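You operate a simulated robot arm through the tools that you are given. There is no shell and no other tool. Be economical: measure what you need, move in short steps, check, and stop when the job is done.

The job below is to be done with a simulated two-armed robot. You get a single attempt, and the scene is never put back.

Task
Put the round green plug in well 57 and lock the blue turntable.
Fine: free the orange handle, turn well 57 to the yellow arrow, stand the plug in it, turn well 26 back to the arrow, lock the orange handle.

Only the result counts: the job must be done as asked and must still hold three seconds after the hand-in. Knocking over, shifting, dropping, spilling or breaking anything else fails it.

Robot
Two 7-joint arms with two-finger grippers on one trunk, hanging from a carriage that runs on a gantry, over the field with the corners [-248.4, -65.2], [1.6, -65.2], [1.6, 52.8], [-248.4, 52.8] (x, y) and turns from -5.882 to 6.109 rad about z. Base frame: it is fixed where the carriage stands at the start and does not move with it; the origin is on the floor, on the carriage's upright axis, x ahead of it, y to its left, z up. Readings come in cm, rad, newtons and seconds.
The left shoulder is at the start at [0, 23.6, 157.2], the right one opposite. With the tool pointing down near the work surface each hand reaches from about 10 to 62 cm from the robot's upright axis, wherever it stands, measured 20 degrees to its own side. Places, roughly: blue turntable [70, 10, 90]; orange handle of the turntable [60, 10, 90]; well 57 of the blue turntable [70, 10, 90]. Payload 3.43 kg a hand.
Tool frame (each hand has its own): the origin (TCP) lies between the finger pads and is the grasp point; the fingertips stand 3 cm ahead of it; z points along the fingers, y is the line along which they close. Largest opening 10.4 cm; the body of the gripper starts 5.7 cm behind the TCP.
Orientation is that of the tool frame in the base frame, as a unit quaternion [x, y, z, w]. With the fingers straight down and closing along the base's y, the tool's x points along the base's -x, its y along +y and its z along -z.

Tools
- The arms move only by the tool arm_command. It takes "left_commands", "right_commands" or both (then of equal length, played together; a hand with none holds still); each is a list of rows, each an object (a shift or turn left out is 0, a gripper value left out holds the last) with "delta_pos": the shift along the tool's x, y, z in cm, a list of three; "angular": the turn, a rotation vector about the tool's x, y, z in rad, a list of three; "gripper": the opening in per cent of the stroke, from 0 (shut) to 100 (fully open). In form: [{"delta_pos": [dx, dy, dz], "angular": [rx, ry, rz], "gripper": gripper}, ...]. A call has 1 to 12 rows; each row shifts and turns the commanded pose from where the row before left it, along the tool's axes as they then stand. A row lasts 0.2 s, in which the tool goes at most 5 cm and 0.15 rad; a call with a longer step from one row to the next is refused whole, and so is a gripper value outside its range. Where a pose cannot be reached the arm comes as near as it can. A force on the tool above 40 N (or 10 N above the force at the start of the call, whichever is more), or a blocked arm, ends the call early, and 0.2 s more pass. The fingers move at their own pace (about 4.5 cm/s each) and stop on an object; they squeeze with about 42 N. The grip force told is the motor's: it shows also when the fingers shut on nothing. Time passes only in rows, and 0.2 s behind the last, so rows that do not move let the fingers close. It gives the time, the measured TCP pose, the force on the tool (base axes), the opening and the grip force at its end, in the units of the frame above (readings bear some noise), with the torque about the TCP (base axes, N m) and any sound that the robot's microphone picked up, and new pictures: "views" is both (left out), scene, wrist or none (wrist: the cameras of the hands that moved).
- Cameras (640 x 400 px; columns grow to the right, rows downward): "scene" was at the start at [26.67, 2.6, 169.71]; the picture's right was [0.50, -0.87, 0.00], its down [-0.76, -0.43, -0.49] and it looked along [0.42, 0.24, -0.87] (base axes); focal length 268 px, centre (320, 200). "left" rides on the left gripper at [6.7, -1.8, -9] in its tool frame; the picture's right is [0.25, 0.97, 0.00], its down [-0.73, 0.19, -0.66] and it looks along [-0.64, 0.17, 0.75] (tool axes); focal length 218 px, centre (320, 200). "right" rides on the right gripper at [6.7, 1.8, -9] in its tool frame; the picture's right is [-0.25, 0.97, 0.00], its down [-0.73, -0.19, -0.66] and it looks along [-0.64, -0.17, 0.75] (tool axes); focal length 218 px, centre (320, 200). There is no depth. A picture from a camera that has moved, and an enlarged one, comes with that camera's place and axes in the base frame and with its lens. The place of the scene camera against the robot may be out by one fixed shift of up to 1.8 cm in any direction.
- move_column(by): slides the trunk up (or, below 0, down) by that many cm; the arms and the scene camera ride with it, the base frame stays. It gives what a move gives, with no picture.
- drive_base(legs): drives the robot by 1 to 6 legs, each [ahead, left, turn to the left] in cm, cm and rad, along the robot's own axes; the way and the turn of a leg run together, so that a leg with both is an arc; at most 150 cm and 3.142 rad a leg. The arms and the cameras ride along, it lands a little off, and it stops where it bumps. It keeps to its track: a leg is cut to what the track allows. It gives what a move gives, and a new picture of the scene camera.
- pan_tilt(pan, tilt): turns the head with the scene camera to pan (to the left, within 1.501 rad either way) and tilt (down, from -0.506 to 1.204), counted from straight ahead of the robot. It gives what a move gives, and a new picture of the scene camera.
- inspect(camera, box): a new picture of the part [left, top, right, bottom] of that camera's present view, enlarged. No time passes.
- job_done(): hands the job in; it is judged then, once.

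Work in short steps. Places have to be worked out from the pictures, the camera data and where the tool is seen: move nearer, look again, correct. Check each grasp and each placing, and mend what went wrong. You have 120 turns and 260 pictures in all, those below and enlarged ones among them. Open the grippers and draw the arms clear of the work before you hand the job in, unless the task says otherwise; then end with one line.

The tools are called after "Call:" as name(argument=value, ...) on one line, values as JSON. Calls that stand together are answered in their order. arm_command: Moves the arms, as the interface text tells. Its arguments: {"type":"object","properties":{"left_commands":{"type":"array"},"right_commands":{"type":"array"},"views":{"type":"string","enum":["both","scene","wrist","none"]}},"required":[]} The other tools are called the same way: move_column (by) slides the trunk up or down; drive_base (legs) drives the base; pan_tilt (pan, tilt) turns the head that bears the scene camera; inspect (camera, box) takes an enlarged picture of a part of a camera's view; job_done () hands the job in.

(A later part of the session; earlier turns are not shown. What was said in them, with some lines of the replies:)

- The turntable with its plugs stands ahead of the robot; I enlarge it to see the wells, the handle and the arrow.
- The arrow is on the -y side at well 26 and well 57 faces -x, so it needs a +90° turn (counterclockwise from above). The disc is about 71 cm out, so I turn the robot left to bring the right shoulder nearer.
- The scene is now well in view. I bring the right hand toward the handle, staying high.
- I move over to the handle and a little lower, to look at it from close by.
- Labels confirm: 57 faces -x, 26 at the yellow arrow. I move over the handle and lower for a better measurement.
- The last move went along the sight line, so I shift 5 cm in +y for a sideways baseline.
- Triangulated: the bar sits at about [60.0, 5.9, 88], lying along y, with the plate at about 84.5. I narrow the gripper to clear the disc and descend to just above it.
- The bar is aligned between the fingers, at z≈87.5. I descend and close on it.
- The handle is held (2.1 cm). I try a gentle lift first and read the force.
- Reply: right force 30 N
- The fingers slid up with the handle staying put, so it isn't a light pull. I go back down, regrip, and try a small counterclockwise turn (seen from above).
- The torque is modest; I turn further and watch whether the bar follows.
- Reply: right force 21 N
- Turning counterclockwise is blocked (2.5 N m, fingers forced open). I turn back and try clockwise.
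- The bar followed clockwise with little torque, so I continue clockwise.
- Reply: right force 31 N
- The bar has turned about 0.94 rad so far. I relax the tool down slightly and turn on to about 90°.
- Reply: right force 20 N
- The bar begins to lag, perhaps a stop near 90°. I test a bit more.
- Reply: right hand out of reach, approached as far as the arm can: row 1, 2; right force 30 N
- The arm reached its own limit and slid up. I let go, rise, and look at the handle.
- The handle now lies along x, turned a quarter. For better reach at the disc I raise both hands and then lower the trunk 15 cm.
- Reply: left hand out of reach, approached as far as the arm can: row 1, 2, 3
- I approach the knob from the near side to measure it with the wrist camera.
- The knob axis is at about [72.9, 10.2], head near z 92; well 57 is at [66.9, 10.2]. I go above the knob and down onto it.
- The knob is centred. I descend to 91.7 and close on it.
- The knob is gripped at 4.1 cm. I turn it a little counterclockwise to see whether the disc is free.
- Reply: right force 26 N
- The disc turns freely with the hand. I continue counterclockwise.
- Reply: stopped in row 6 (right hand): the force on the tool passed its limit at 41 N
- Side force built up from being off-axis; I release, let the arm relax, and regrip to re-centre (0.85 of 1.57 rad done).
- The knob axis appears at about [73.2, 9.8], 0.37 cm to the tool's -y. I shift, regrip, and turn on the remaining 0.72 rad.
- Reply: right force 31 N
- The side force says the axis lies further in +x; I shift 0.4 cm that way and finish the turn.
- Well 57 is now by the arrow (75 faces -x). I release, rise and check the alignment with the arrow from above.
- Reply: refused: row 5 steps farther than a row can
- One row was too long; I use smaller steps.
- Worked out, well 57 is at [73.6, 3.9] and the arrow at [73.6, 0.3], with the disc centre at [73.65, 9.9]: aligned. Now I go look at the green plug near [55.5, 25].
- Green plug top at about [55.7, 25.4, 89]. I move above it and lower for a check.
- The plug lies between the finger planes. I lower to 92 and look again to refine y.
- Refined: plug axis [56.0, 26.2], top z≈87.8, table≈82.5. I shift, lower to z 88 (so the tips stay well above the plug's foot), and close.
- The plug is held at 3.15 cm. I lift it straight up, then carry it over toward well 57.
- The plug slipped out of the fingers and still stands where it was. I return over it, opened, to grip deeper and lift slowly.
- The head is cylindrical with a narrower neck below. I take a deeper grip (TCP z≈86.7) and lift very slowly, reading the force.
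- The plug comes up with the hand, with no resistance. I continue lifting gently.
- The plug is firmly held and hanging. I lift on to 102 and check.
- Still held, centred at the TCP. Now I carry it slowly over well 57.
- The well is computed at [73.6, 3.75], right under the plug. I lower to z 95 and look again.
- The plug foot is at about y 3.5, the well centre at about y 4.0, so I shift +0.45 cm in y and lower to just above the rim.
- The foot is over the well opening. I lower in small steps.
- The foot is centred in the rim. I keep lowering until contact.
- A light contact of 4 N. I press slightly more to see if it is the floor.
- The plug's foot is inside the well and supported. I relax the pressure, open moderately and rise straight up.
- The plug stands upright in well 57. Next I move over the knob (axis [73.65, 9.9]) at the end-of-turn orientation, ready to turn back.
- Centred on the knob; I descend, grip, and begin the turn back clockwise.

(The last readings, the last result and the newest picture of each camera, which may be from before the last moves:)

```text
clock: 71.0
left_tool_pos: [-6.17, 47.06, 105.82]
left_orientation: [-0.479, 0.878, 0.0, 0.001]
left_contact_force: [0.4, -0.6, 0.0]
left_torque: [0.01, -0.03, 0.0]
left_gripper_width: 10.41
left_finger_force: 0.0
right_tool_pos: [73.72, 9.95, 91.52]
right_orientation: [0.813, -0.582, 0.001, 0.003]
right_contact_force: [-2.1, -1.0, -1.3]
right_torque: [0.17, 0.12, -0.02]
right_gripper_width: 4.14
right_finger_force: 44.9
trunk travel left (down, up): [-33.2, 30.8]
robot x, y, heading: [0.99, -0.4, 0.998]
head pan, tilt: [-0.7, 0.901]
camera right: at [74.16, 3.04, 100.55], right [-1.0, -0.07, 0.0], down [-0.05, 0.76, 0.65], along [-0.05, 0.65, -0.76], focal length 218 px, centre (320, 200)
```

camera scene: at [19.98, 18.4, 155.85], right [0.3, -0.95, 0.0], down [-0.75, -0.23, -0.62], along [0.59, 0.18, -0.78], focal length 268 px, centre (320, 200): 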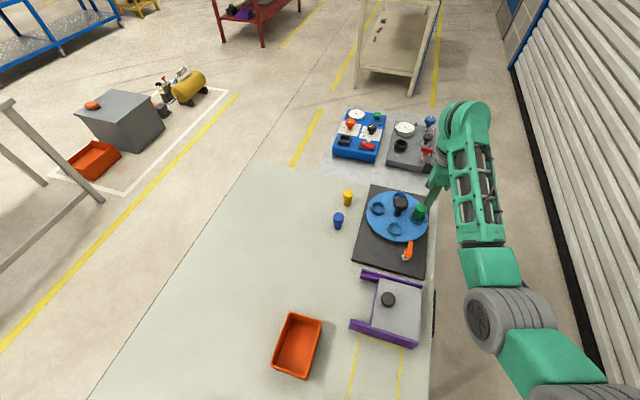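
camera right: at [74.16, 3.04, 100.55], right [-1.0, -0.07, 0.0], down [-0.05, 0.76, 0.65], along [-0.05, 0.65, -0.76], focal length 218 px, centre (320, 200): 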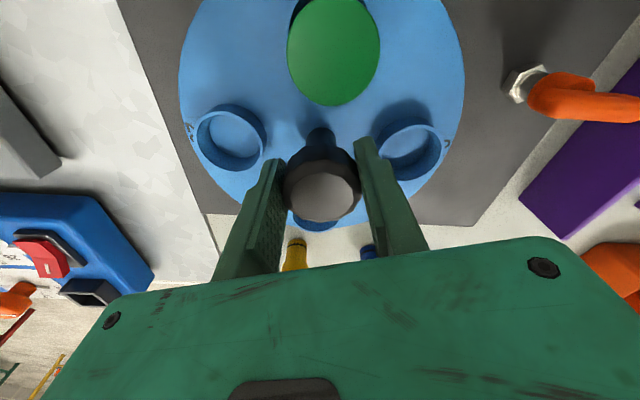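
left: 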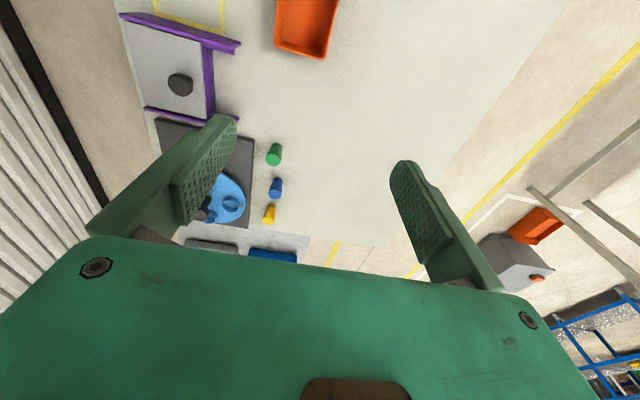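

The knob is gripped with low side force. I turn clockwise about half-way, in gentle steps.

Call:
arm_command(right_commands=[{"angular": [0, 0, 0.05]}, {"angular": [0, 0, 0.08]}, {"angular": [0, 0, 0.08]}, {"angular": [0, 0, 0.08]}, {"angular": [0, 0, 0.08]}, {"angular": [0, 0, 0.08]}, {"angular": [0, 0, 0.08]}, {"angular": [0, 0, 0.05]}], views="wrist")

```text
clock: 72.8
left_tool_pos: [-6.39, 46.96, 105.72]
left_orientation: [-0.479, 0.878, 0.0, -0.001]
left_contact_force: [0.5, -0.3, -0.6]
left_torque: [-0.01, -0.05, 0.0]
left_gripper_width: 10.4
left_finger_force: 0.2
right_tool_pos: [73.39, 9.92, 91.56]
right_orientation: [-0.612, 0.791, 0.0, -0.001]
right_contact_force: [-27.4, -9.2, 22.5]
right_torque: [-0.2, 0.68, 0.09]
right_gripper_width: 4.13
right_finger_force: 44.8
trunk travel left (down, up): [-33.2, 30.8]
robot x, y, heading: [0.93, -0.06, 1.002]
head pan, tilt: [-0.7, 0.901]
camera right: at [70.11, 3.89, 100.54], right [-0.87, 0.49, 0.0], down [0.37, 0.66, 0.65], along [0.32, 0.57, -0.76], focal length 218 px, centre (320, 200)
```

right: 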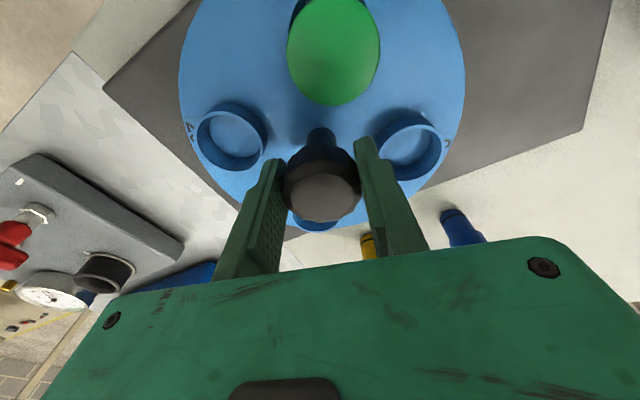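

Side force builds again; I shift the commanded pose 0.4 cm toward -x to relieve it, then continue.

Call:
arm_command(right_commands=[{"delta_pos": [0.2, 0.36, -0.1]}, {}, {"angular": [0, 0, 0.07]}, {"angular": [0, 0, 0.07]}], views="none")

```text
clock: 73.8
left_tool_pos: [-6.06, 47.21, 105.64]
left_orientation: [-0.481, 0.877, 0.001, 0.001]
left_contact_force: [0.4, -0.2, -0.9]
left_torque: [0.0, -0.02, 0.03]
left_gripper_width: 10.42
left_finger_force: 0.0
right_tool_pos: [73.3, 10.02, 91.47]
right_orientation: [-0.555, 0.832, -0.004, -0.002]
right_contact_force: [15.9, 5.5, -23.6]
right_torque: [-0.4, -0.01, 0.01]
right_gripper_width: 4.12
right_finger_force: 45.2
trunk travel left (down, up): [-33.2, 30.8]
robot x, y, heading: [1.44, 0.24, 1.004]
head pan, tilt: [-0.7, 0.901]
```

The force flipped sign, so I halve that correction and continue.

Call:
arm_command(right_commands=[{"delta_pos": [-0.05, -0.15, 0.1], "angular": [0, 0, 0.05]}, {"angular": [0, 0, 0.08]}, {"angular": [0, 0, 0.08]}, {"angular": [0, 0, 0.08]}, {}], views="none")

```text
clock: 75.0
left_tool_pos: [-6.21, 47.22, 105.67]
left_orientation: [-0.479, 0.878, 0.002, 0.0]
left_contact_force: [0.1, 0.4, 0.2]
left_torque: [0.0, 0.0, 0.01]
left_gripper_width: 10.38
left_finger_force: 0.0
right_tool_pos: [73.31, 9.94, 91.58]
right_orientation: [-0.429, 0.903, -0.001, -0.001]
right_contact_force: [-7.1, 3.1, -3.9]
right_torque: [-0.08, 0.42, 0.0]
right_gripper_width: 4.12
right_finger_force: 45.5
trunk travel left (down, up): [-33.2, 30.8]
robot x, y, heading: [1.06, -0.51, 1.001]
head pan, tilt: [-0.7, 0.901]
```

Good: low force. About 0.55 rad remain.

Call:
arm_command(right_commands=[{"angular": [0, 0, 0.08]}, {"angular": [0, 0, 0.08]}, {"angular": [0, 0, 0.08]}, {"angular": [0, 0, 0.08]}, {"angular": [0, 0, 0.08]}, {}], views="wrist")

```text
clock: 76.4
left_tool_pos: [-6.36, 47.2, 105.87]
left_orientation: [-0.48, 0.877, 0.002, 0.0]
left_contact_force: [0.6, 0.2, 0.7]
left_torque: [0.03, -0.01, -0.01]
left_gripper_width: 10.39
left_finger_force: 0.0
right_tool_pos: [73.15, 10.22, 91.43]
right_orientation: [-0.241, 0.971, 0.0, 0.0]
right_contact_force: [-16.6, 6.1, 5.2]
right_torque: [0.11, 0.39, 0.02]
right_gripper_width: 4.12
right_finger_force: 45.3
trunk travel left (down, up): [-33.2, 30.8]
robot x, y, heading: [0.93, -0.16, 1.003]
head pan, tilt: [-0.7, 0.901]
camera right: at [66.52, 8.5, 100.53], right [-0.23, 0.97, 0.0], down [0.73, 0.17, 0.66], along [0.64, 0.15, -0.75], focal length 218 px, centre (320, 200)
```

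right: 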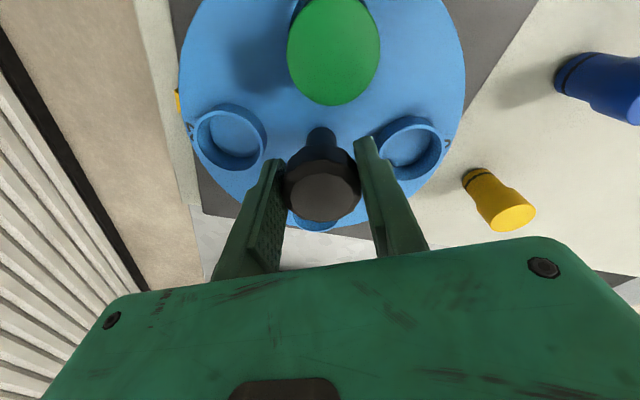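

The plug turns along upright. I finish the last 0.15 rad with a small shift to ease the side force.

Call:
arm_command(right_commands=[{"delta_pos": [0.2, 0, 0], "angular": [0, 0, 0.05]}, {"angular": [0, 0, 0.05]}, {"angular": [0, 0, 0.05]}, {}], views="wrist")

Call:
inspect(camera="right", box=[160, 60, 300, 190])

```text
clock: 77.4
left_tool_pos: [-6.19, 47.41, 105.84]
left_orientation: [-0.48, 0.877, 0.002, 0.001]
left_contact_force: [0.0, 0.5, 0.3]
left_torque: [-0.02, 0.0, 0.03]
left_gripper_width: 10.42
left_finger_force: 0.1
right_tool_pos: [73.24, 10.18, 91.49]
right_orientation: [-0.168, 0.986, -0.002, 0.0]
right_contact_force: [-1.7, 14.4, -7.0]
right_torque: [0.29, -0.32, -0.03]
right_gripper_width: 4.12
right_finger_force: 45.0
trunk travel left (down, up): [-33.2, 30.8]
robot x, y, heading: [0.77, -0.12, 1.0]
head pan, tilt: [-0.7, 0.901]
camera right: at [66.33, 9.57, 100.52], right [-0.08, 1.0, 0.0], down [0.75, 0.06, 0.66], along [0.66, 0.05, -0.75], focal length 218 px, centre (320, 200)
```

right: 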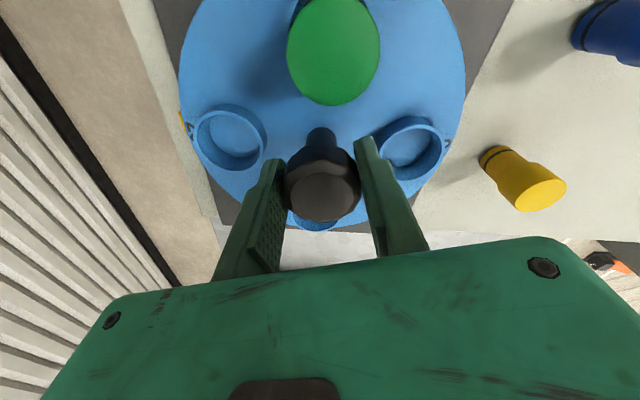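

```text
3.08 times, centred on (230, 125) of right
camera zoom: at [66.33, 9.57, 100.52], right [-0.08, 1.0, 0.0], down [0.75, 0.06, 0.66], along [0.66, 0.05, -0.75], focal length 672 px, centre (597, 431)
```

zoom: 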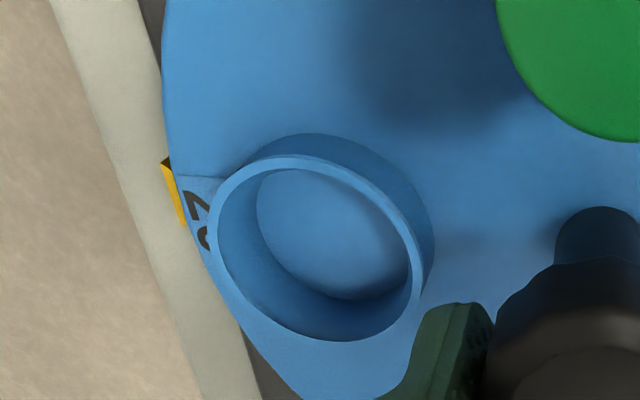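

Orientation is back to the start value (0.337 vs 0.341). I release, rise, and verify from the -y side.

Call:
arm_command(right_commands=[{"gripper": 50}, {"gripper": 60}, {"gripper": 60}, {"delta_pos": [0, 0, -3]}, {"delta_pos": [0, 0, -4]}, {"delta_pos": [0, 0, -4]}, {"delta_pos": [3, -3, -1]}, {"delta_pos": [3, -3, 0]}, {"delta_pos": [3, -3, 0]}, {}], views="both")

Call:
inspect(camera="right", box=[240, 20, 460, 200])

```text
clock: 79.6
left_tool_pos: [-6.02, 47.12, 105.77]
left_orientation: [-0.48, 0.877, 0.0, 0.001]
left_contact_force: [0.6, -0.1, -0.2]
left_torque: [0.0, 0.0, 0.02]
left_gripper_width: 10.4
left_finger_force: 0.1
right_tool_pos: [67.92, -1.54, 103.71]
right_orientation: [-0.169, 0.986, -0.003, 0.001]
right_contact_force: [0.3, -0.3, -0.2]
right_torque: [0.01, 0.0, 0.0]
right_gripper_width: 6.21
right_finger_force: 0.0
trunk travel left (down, up): [-33.2, 30.8]
robot x, y, heading: [0.66, -0.05, 1.0]
head pan, tilt: [-0.7, 0.901]
camera scene: at [20.02, 18.43, 155.87], right [0.3, -0.95, 0.0], down [-0.75, -0.23, -0.62], along [0.59, 0.18, -0.78], focal length 268 px, centre (320, 200)
camera right: at [60.96, -2.06, 112.65], right [-0.08, 1.0, 0.0], down [0.75, 0.07, 0.66], along [0.66, 0.05, -0.75], focal length 218 px, centre (320, 200)
```

scene: 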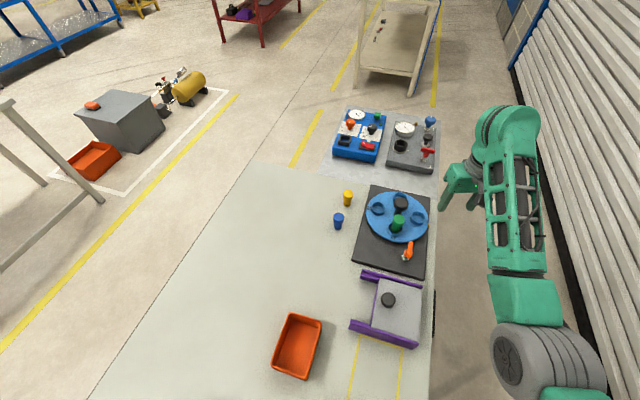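
right: 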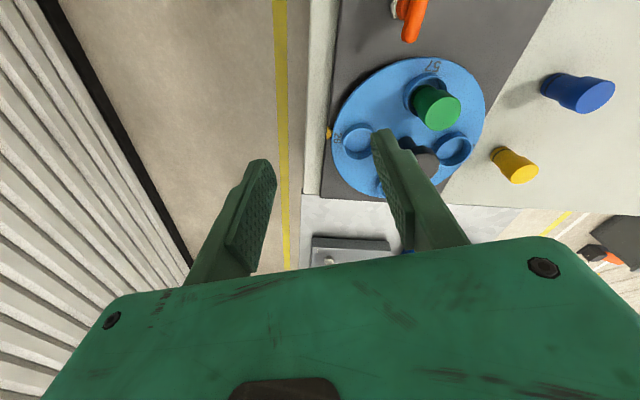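

```text
2.22 times, centred on (350, 110) of right
camera zoom: at [60.96, -2.06, 112.65], right [-0.08, 1.0, 0.0], down [0.75, 0.07, 0.66], along [0.66, 0.05, -0.75], focal length 485 px, centre (253, 400)
```

zoom: 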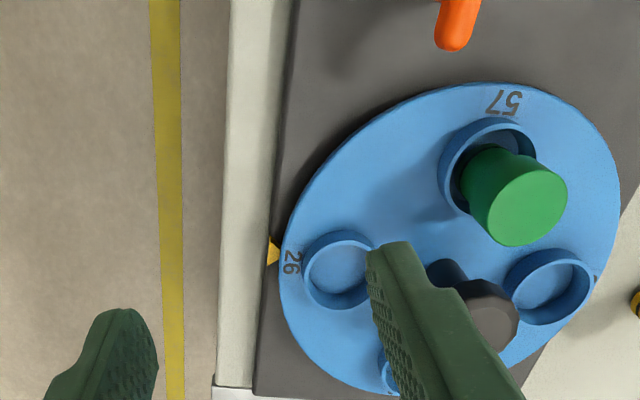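

Computed: well 26 [73.2, 3.8] and opposite well 92 [73.15, 16.3] line up with the arrow [73.3, 0.0]; well 57 with the plug is back at -x. Now I move to view the handle for locking.

Call:
arm_command(right_commands=[{"delta_pos": [2.5, 2.6, 0], "gripper": 40}, {"delta_pos": [2.5, 2.6, 0]}, {"delta_pos": [2.5, 2.6, 0]}, {"delta_pos": [2.5, 2.6, 2]}, {"angular": [0, 0, 0.1]}, {"angular": [0, 0, 0.1]}, {}], views="wrist")

Call:
inspect(camera="right", box=[220, 40, 440, 220])

```text
clock: 81.2
left_tool_pos: [-6.05, 47.13, 105.77]
left_orientation: [-0.479, 0.878, -0.001, 0.0]
left_contact_force: [0.2, -0.3, -0.3]
left_torque: [-0.02, 0.01, 0.02]
left_gripper_width: 10.4
left_finger_force: 0.1
right_tool_pos: [54.97, 4.94, 101.56]
right_orientation: [-0.069, 0.998, -0.002, 0.001]
right_contact_force: [0.7, 0.3, 0.3]
right_torque: [-0.03, 0.04, 0.0]
right_gripper_width: 4.17
right_finger_force: 0.1
trunk travel left (down, up): [-33.2, 30.8]
robot x, y, heading: [1.09, -0.18, 0.998]
head pan, tilt: [-0.7, 0.901]
camera right: at [48.07, 5.69, 110.59], right [0.12, 0.99, 0.0], down [0.75, -0.09, 0.66], along [0.65, -0.08, -0.75], focal length 218 px, centre (320, 200)
```

right: 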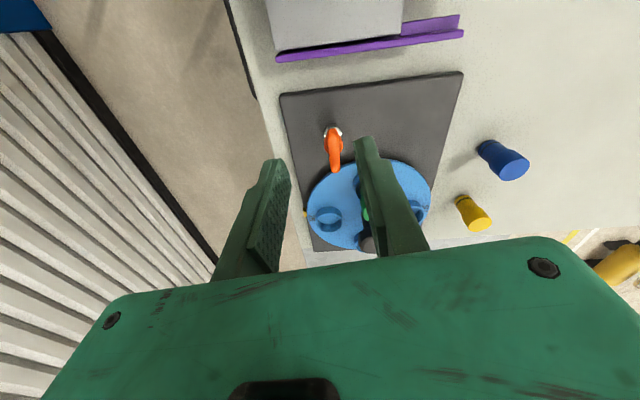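

```text
2.22 times, centred on (330, 130) of right
camera zoom: at [48.07, 5.69, 110.59], right [0.12, 0.99, 0.0], down [0.75, -0.09, 0.66], along [0.65, -0.08, -0.75], focal length 485 px, centre (298, 356)
```

zoom: 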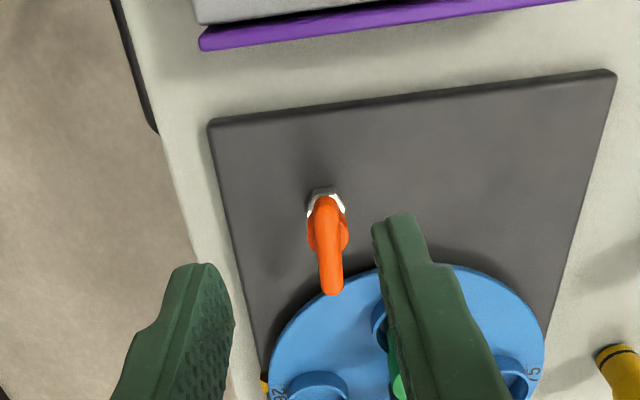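

The bar lies exactly along x, centred near [60.3, 5.9]. I align over it and lower part-way.

Call:
arm_command(right_commands=[{"angular": [0, 0, 0.09]}, {"delta_pos": [-2.6, 0.35, 0]}, {"delta_pos": [-2.6, 0.35, 0]}, {"delta_pos": [0, 0, 3]}, {"delta_pos": [0, 0, 3]}, {"delta_pos": [0, 0, 2]}, {}], views="wrist")

```text
clock: 82.8
left_tool_pos: [-6.03, 47.1, 105.8]
left_orientation: [-0.48, 0.878, 0.001, 0.001]
left_contact_force: [0.5, 0.5, 0.0]
left_torque: [0.01, 0.0, -0.01]
left_gripper_width: 10.4
left_finger_force: 0.1
right_tool_pos: [60.36, 5.78, 93.51]
right_orientation: [-0.025, 1.0, -0.003, 0.0]
right_contact_force: [-1.0, -0.9, 0.8]
right_torque: [0.02, 0.01, -0.03]
right_gripper_width: 4.15
right_finger_force: 0.1
trunk travel left (down, up): [-33.2, 30.8]
robot x, y, heading: [0.87, 0.15, 1.003]
head pan, tilt: [-0.7, 0.901]
camera right: at [53.48, 7.23, 102.62], right [0.21, 0.98, 0.0], down [0.74, -0.15, 0.66], along [0.64, -0.14, -0.75], focal length 218 px, centre (320, 200)
```

right: 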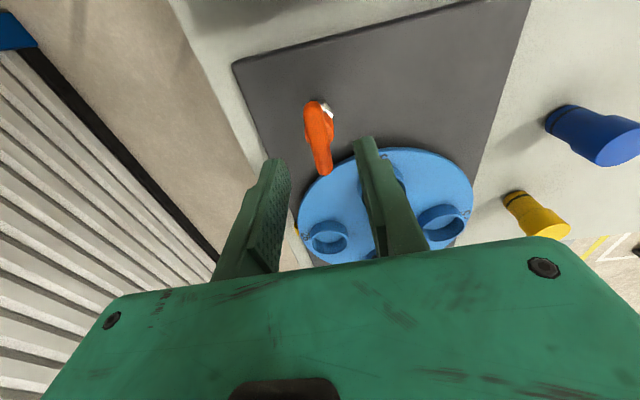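

Aligned. I descend and grip the bar.

Call:
arm_command(right_commands=[{"delta_pos": [0, 0, 2]}, {"delta_pos": [0, 0, 2]}, {"delta_pos": [0, 0, 0.7]}, {}, {"gripper": 20}, {"gripper": 0}, {"gripper": 0}, {"gripper": 0}], views="wrist")

```text
clock: 84.6
left_tool_pos: [-6.07, 47.09, 105.68]
left_orientation: [-0.479, 0.878, 0.0, 0.0]
left_contact_force: [0.6, -0.5, 0.2]
left_torque: [0.0, -0.01, 0.0]
left_gripper_width: 10.39
left_finger_force: 0.1
right_tool_pos: [60.11, 5.78, 88.99]
right_orientation: [-0.025, 1.0, -0.003, 0.001]
right_contact_force: [2.5, 0.1, -5.1]
right_torque: [0.02, -0.4, 0.03]
right_gripper_width: 2.07
right_finger_force: 45.2
trunk travel left (down, up): [-33.2, 30.8]
robot x, y, heading: [1.04, 0.11, 1.0]
head pan, tilt: [-0.7, 0.901]
camera right: at [53.38, 7.23, 97.86], right [0.21, 0.98, -0.01], down [0.74, -0.15, 0.66], along [0.64, -0.14, -0.75], focal length 218 px, centre (320, 200)
```

right: 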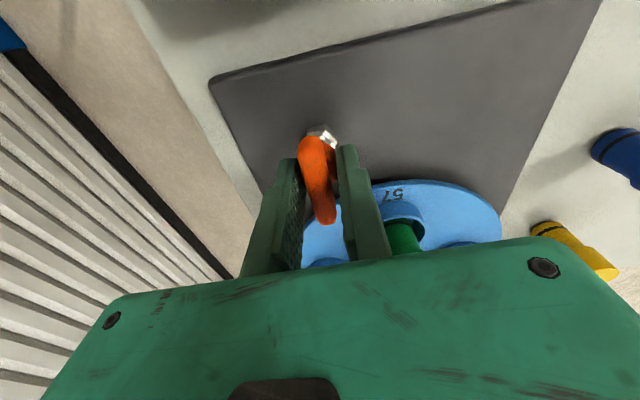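

Held at 2.07 cm. I turn it counterclockwise toward the locked position, in two parts.

Call:
arm_command(right_commands=[{"angular": [0, 0, -0.1]}, {"angular": [0, 0, -0.1]}, {"angular": [0, 0, -0.1]}, {"angular": [0, 0, -0.1]}, {"angular": [0, 0, -0.1]}, {"angular": [0, 0, -0.1]}, {"angular": [0, 0, -0.1]}, {}], views="wrist")

```text
clock: 86.4
left_tool_pos: [-5.99, 47.2, 105.78]
left_orientation: [-0.48, 0.877, 0.0, 0.001]
left_contact_force: [-0.8, 0.9, 0.3]
left_torque: [-0.01, 0.0, 0.01]
left_gripper_width: 10.38
left_finger_force: 0.0
right_tool_pos: [60.05, 5.9, 88.92]
right_orientation: [-0.366, 0.931, -0.002, 0.0]
right_contact_force: [7.6, 4.0, -14.5]
right_torque: [0.14, -0.2, 0.07]
right_gripper_width: 2.08
right_finger_force: 44.9
trunk travel left (down, up): [-33.2, 30.8]
robot x, y, heading: [1.14, 0.18, 0.998]
head pan, tilt: [-0.7, 0.901]
camera right: at [54.03, 2.57, 97.9], right [-0.47, 0.88, 0.0], down [0.66, 0.36, 0.66], along [0.58, 0.31, -0.75], focal length 218 px, centre (320, 200)
```

right: 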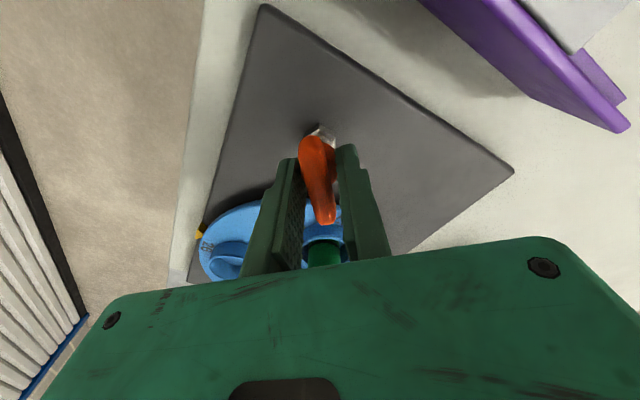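

It follows. I continue to the stop at about 90°, checking torque.

Call:
arm_command(right_commands=[{"angular": [0, 0, -0.1]}, {"angular": [0, 0, -0.1]}, {"angular": [0, 0, -0.1]}, {"angular": [0, 0, -0.1]}, {"angular": [0, 0, -0.1]}, {"angular": [0, 0, -0.1]}, {"angular": [0, 0, -0.1]}, {"angular": [0, 0, -0.1]}, {"angular": [0, 0, -0.08]}, {}], views="wrist")

```text
clock: 88.6
left_tool_pos: [-6.14, 47.28, 105.84]
left_orientation: [-0.479, 0.878, 0.001, 0.0]
left_contact_force: [0.6, 0.8, 0.0]
left_torque: [0.02, -0.02, 0.02]
left_gripper_width: 10.4
left_finger_force: 0.0
right_tool_pos: [59.99, 5.78, 89.06]
right_orientation: [0.728, -0.686, 0.001, 0.0]
right_contact_force: [-3.0, 4.3, -1.7]
right_torque: [0.21, 0.15, 0.08]
right_gripper_width: 2.09
right_finger_force: 45.0
trunk travel left (down, up): [-33.2, 30.8]
robot x, y, heading: [0.86, -0.28, 1.006]
head pan, tilt: [-0.7, 0.901]
camera right: at [58.7, -0.93, 97.92], right [-0.98, 0.2, 0.0], down [0.15, 0.74, 0.65], along [0.13, 0.64, -0.76], focal length 218 px, centre (320, 200)
```

right: 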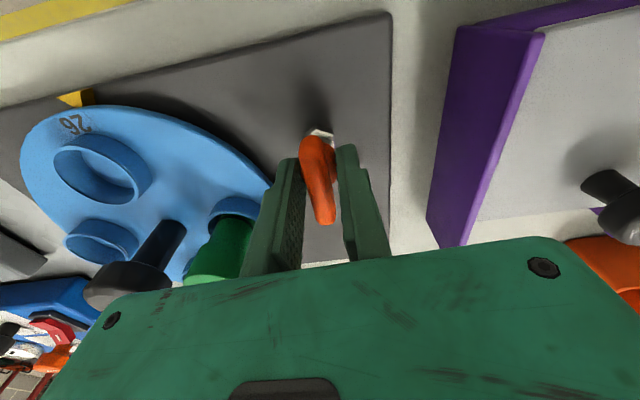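

Close to 90° with no stop felt yet. I nudge slightly to find the stop.

Call:
arm_command(right_commands=[{"angular": [0, 0, -0.06]}, {"angular": [0, 0, -0.06]}, {}], views="wrist")

```text
clock: 89.4
left_tool_pos: [-6.18, 47.16, 105.7]
left_orientation: [-0.479, 0.878, 0.001, 0.001]
left_contact_force: [0.2, 0.2, 0.0]
left_torque: [0.0, -0.01, -0.02]
left_gripper_width: 10.4
left_finger_force: 0.1
right_tool_pos: [60.0, 5.68, 88.95]
right_orientation: [0.767, -0.641, 0.002, 0.001]
right_contact_force: [-9.3, -0.3, 7.4]
right_torque: [0.01, 0.22, -0.13]
right_gripper_width: 2.07
right_finger_force: 45.7
trunk travel left (down, up): [-33.2, 30.8]
robot x, y, heading: [0.9, -0.0, 0.998]
head pan, tilt: [-0.7, 0.901]
camera right: at [59.52, -1.11, 97.92], right [-1.0, 0.08, 0.0], down [0.06, 0.75, 0.65], along [0.05, 0.65, -0.76], focal length 218 px, centre (320, 200)
```

right: 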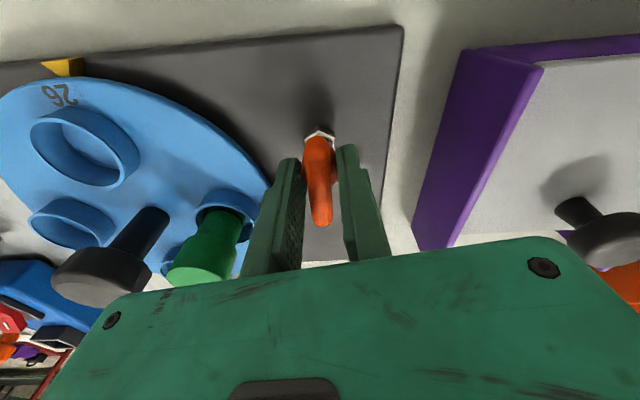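

The bar starts to lag, as it did at the locked stop at first. One more small nudge to seat it firmly, then release and look.

Call:
arm_command(right_commands=[{"angular": [0, 0, -0.06]}, {"angular": [0, 0, -0.06]}, {}], views="none")

Call:
arm_command(right_commands=[{"angular": [0, 0, 0.1]}, {"gripper": 25}, {"gripper": 40}, {"gripper": 40}, {"delta_pos": [0, 0, -2]}, {"delta_pos": [0, 0, -3]}, {"delta_pos": [0, 0, -4]}, {"delta_pos": [3, 0, -3]}, {"delta_pos": [3, 0, -3]}, {}], views="wrist")

Call:
inspect(camera="right", box=[180, 20, 440, 190])

```text
clock: 90.2
left_tool_pos: [-6.24, 47.16, 105.82]
left_orientation: [-0.48, 0.877, 0.001, 0.001]
left_contact_force: [-0.9, -0.2, 0.7]
left_torque: [0.0, 0.02, -0.03]
left_gripper_width: 10.41
left_finger_force: 0.1
right_tool_pos: [60.0, 5.82, 88.92]
right_orientation: [0.805, -0.593, 0.002, 0.001]
right_contact_force: [-8.6, -0.5, 10.4]
right_torque: [0.04, 0.19, -0.06]
right_gripper_width: 2.07
right_finger_force: 44.7
trunk travel left (down, up): [-33.2, 30.8]
robot x, y, heading: [1.41, 0.04, 0.998]
head pan, tilt: [-0.7, 0.901]
```

```text
clock: 92.4
left_tool_pos: [-6.19, 47.14, 105.78]
left_orientation: [-0.48, 0.877, 0.001, 0.001]
left_contact_force: [-0.6, -0.3, -0.3]
left_torque: [-0.01, -0.01, -0.03]
left_gripper_width: 10.4
left_finger_force: 0.0
right_tool_pos: [61.31, -0.1, 103.97]
right_orientation: [0.773, -0.634, 0.002, 0.002]
right_contact_force: [-0.7, 0.5, 0.2]
right_torque: [0.03, 0.03, -0.02]
right_gripper_width: 4.17
right_finger_force: 0.0
trunk travel left (down, up): [-33.2, 30.8]
robot x, y, heading: [0.97, -0.01, 1.003]
head pan, tilt: [-0.7, 0.901]
camera right: at [60.98, -6.96, 112.93], right [-1.0, 0.06, 0.0], down [0.04, 0.76, 0.65], along [0.04, 0.65, -0.76], focal length 218 px, centre (320, 200)
```

right: 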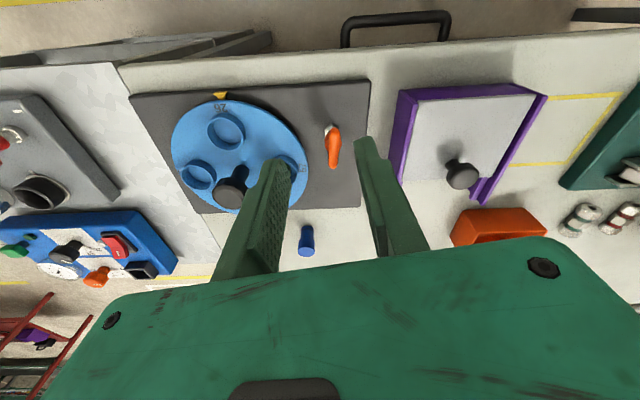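

```text
2.35 times, centred on (310, 105) of right
camera zoom: at [60.98, -6.96, 112.93], right [-1.0, 0.06, 0.0], down [0.04, 0.76, 0.65], along [0.04, 0.65, -0.76], focal length 514 px, centre (344, 424)
```

zoom: 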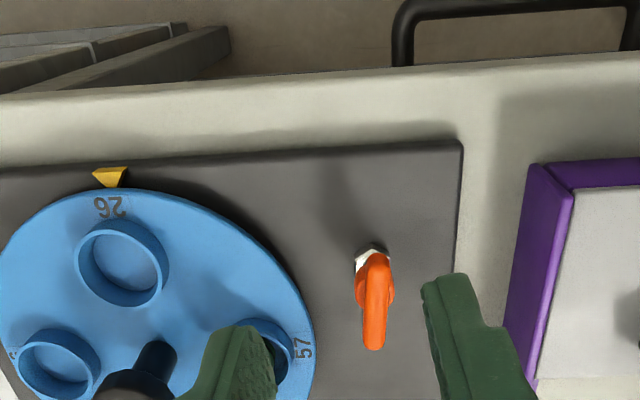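

The bar is at about 1.51 rad from x, versus 1.53 originally — within error, but the fingers can slip around the round hub, so I want to feel the stop as firmly as at first. I go back, regrip and push against it.

Call:
arm_command(right_commands=[{"delta_pos": [-3.05, 0.03, 2]}, {"delta_pos": [-3.05, 0.03, 2]}, {"angular": [0, 0, 0.1], "delta_pos": [0, 0, 2]}, {"angular": [0, 0, 0.1], "delta_pos": [0, 0, 2]}, {"delta_pos": [0, 0, 3]}, {"delta_pos": [0, 0, 2]}, {"delta_pos": [0, 0, 2]}, {}, {"gripper": 0}, {"gripper": 0}, {"gripper": 0}, {"gripper": 0}], views="wrist")

```text
clock: 95.0
left_tool_pos: [-6.04, 47.09, 105.78]
left_orientation: [-0.479, 0.878, 0.0, 0.0]
left_contact_force: [0.3, -0.1, 0.2]
left_torque: [0.0, 0.04, 0.01]
left_gripper_width: 10.41
left_finger_force: 0.0
right_tool_pos: [60.14, 5.9, 88.84]
right_orientation: [-0.706, 0.708, -0.003, -0.001]
right_contact_force: [1.4, 0.3, -2.5]
right_torque: [0.3, 0.0, 0.02]
right_gripper_width: 2.08
right_finger_force: 44.5
trunk travel left (down, up): [-33.2, 30.8]
robot x, y, heading: [1.16, -0.08, 1.002]
head pan, tilt: [-0.7, 0.901]
camera right: at [58.29, -0.83, 97.95], right [-0.97, 0.25, 0.0], down [0.19, 0.73, 0.65], along [0.17, 0.63, -0.76], focal length 218 px, centre (320, 200)
```

right: 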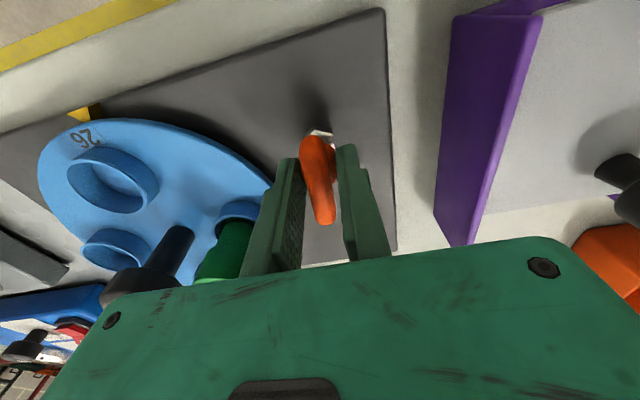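

This matches the picture of the first grip in the locked state almost exactly. I push counterclockwise to confirm the hard stop.

Call:
arm_command(right_commands=[{"angular": [0, 0, -0.1]}, {"angular": [0, 0, -0.1]}, {"angular": [0, 0, -0.1]}, {"angular": [0, 0, -0.1]}, {"angular": [0, 0, -0.08]}], views="wrist")

```text
clock: 96.2
left_tool_pos: [-6.06, 47.13, 105.9]
left_orientation: [-0.479, 0.878, 0.001, 0.0]
left_contact_force: [-0.6, -0.4, -0.5]
left_torque: [0.02, 0.0, -0.03]
left_gripper_width: 10.38
left_finger_force: 0.0
right_tool_pos: [60.09, 6.0, 88.97]
right_orientation: [0.854, -0.52, 0.002, 0.001]
right_contact_force: [-1.3, 0.3, 5.3]
right_torque: [0.57, 1.13, -2.03]
right_gripper_width: 2.4
right_finger_force: 44.6
trunk travel left (down, up): [-33.2, 30.8]
robot x, y, heading: [0.61, -0.11, 0.997]
head pan, tilt: [-0.7, 0.901]
camera right: at [61.58, -0.9, 98.01], right [-0.98, -0.22, 0.0], down [-0.17, 0.74, 0.65], along [-0.14, 0.64, -0.76], focal length 218 px, centre (320, 200)
```

right: 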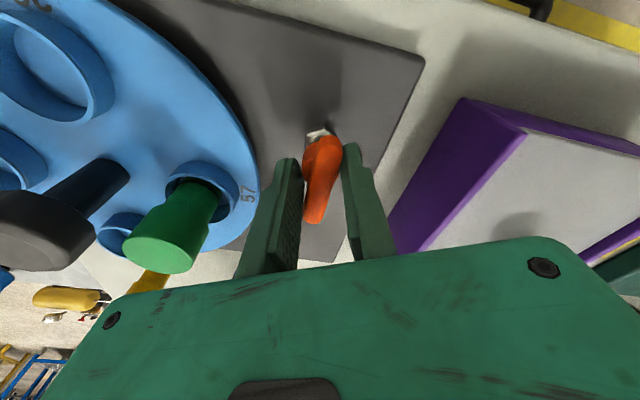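

The hard stop is there (2 N m, fingers spread), as at the start: locked. I open without turning back, rise, and withdraw.

Call:
arm_command(right_commands=[{"gripper": 25}, {"gripper": 45}, {"gripper": 45}, {"delta_pos": [0, 0, -2]}, {"delta_pos": [0, 0, -3]}, {"delta_pos": [0, 0, -4]}, {"delta_pos": [0, 0, -4]}, {"delta_pos": [4, 0, 0]}, {"delta_pos": [4, 0, 0]}, {"delta_pos": [4, 0, 0]}, {"delta_pos": [4, 0, 0]}, {}], views="both")

Call:
inspect(camera="scene", box=[310, 170, 440, 280])

Call:
inspect(camera="right", box=[120, 60, 420, 240])

```text
clock: 98.8
left_tool_pos: [-6.08, 47.1, 105.82]
left_orientation: [-0.479, 0.878, 0.0, 0.0]
left_contact_force: [-0.4, -0.3, 0.1]
left_torque: [0.01, 0.01, -0.01]
left_gripper_width: 10.4
left_finger_force: 0.2
right_tool_pos: [67.18, -8.33, 102.01]
right_orientation: [0.854, -0.52, 0.002, 0.003]
right_contact_force: [0.3, -0.2, -0.4]
right_torque: [0.01, -0.02, 0.02]
right_gripper_width: 4.68
right_finger_force: 0.0
trunk travel left (down, up): [-33.2, 30.8]
robot x, y, heading: [1.02, -0.05, 0.999]
head pan, tilt: [-0.7, 0.901]
camera scene: at [19.98, 18.42, 155.86], right [0.3, -0.95, 0.0], down [-0.75, -0.23, -0.62], along [0.59, 0.18, -0.78], focal length 268 px, centre (320, 200)
camera right: at [68.85, -15.02, 111.03], right [-0.98, -0.22, 0.0], down [-0.17, 0.74, 0.65], along [-0.14, 0.64, -0.76], focal length 218 px, centre (320, 200)
```

scene: 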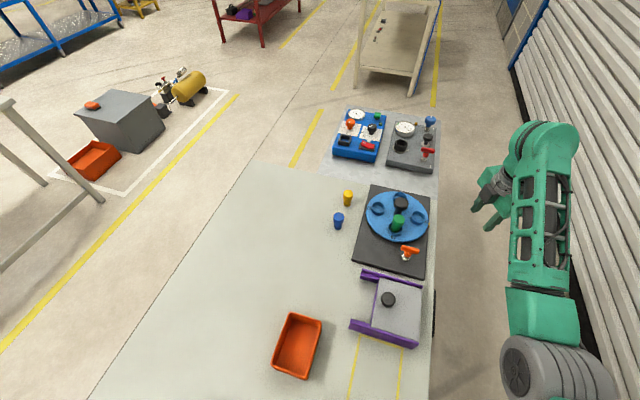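
right: 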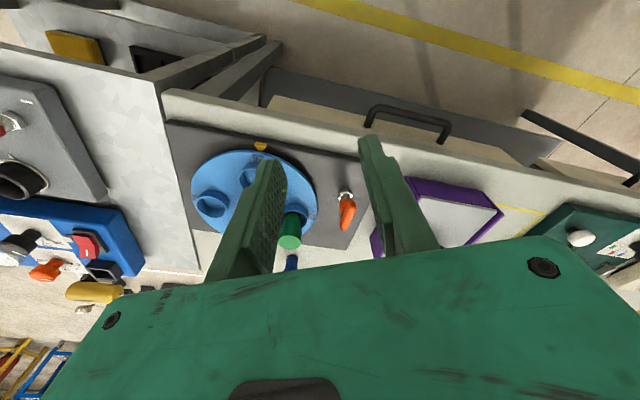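

```text
3.64 times, centred on (375, 225) of scene
camera zoom: at [19.98, 18.42, 155.86], right [0.3, -0.95, 0.0], down [-0.75, -0.23, -0.62], along [0.59, 0.18, -0.78], focal length 973 px, centre (120, 109)
```

zoom: 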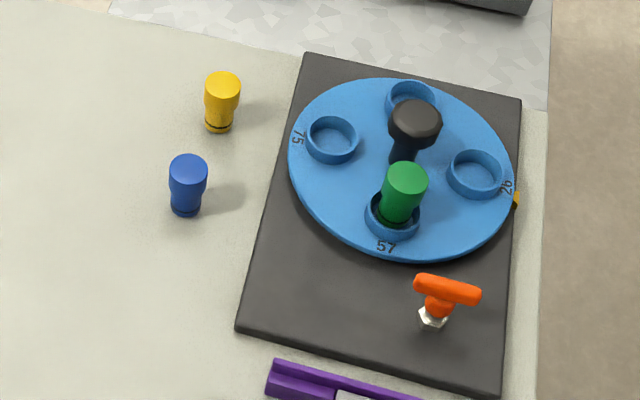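

```text
2.13 times, centred on (270, 150) of right
camera zoom: at [68.85, -15.02, 111.03], right [-0.98, -0.22, 0.0], down [-0.17, 0.74, 0.65], along [-0.14, 0.64, -0.76], focal length 466 px, centre (427, 307)
```

zoom: 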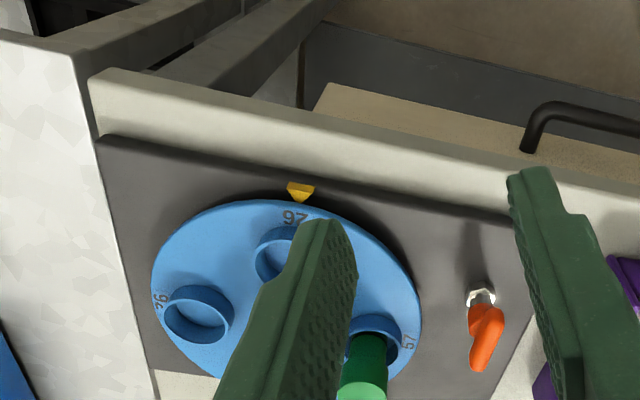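

The plug stands upright in well 57, well 26 is at the arrow, the handle is across as at the start, and nothing else moved. I open the gripper fully, then hand in.

Call:
arm_command(right_commands=[{"gripper": 100, "delta_pos": [2, 0, -2]}, {"gripper": 100}, {}, {}], views="none")

Call:
job_done()

```text
clock: 99.8
left_tool_pos: [-5.98, 47.01, 105.75]
left_orientation: [-0.48, 0.878, 0.0, 0.0]
left_contact_force: [-0.2, -0.6, 0.5]
left_torque: [0.0, 0.04, 0.01]
left_gripper_width: 10.42
left_finger_force: 0.0
right_tool_pos: [68.27, -10.04, 103.95]
right_orientation: [0.855, -0.519, 0.002, 0.001]
right_contact_force: [0.0, 1.4, 0.4]
right_torque: [0.0, 0.01, 0.04]
right_gripper_width: 10.41
right_finger_force: 0.1
trunk travel left (down, up): [-33.2, 30.8]
robot x, y, heading: [1.15, 0.5, 1.003]
head pan, tilt: [-0.7, 0.901]
```

```text
The job is handed in.
```

The green plug stands upright in well 57, well 26 is back at the yellow arrow, and the orange handle is turned back against its locked stop. I did not test the lock by trying to turn the disc.
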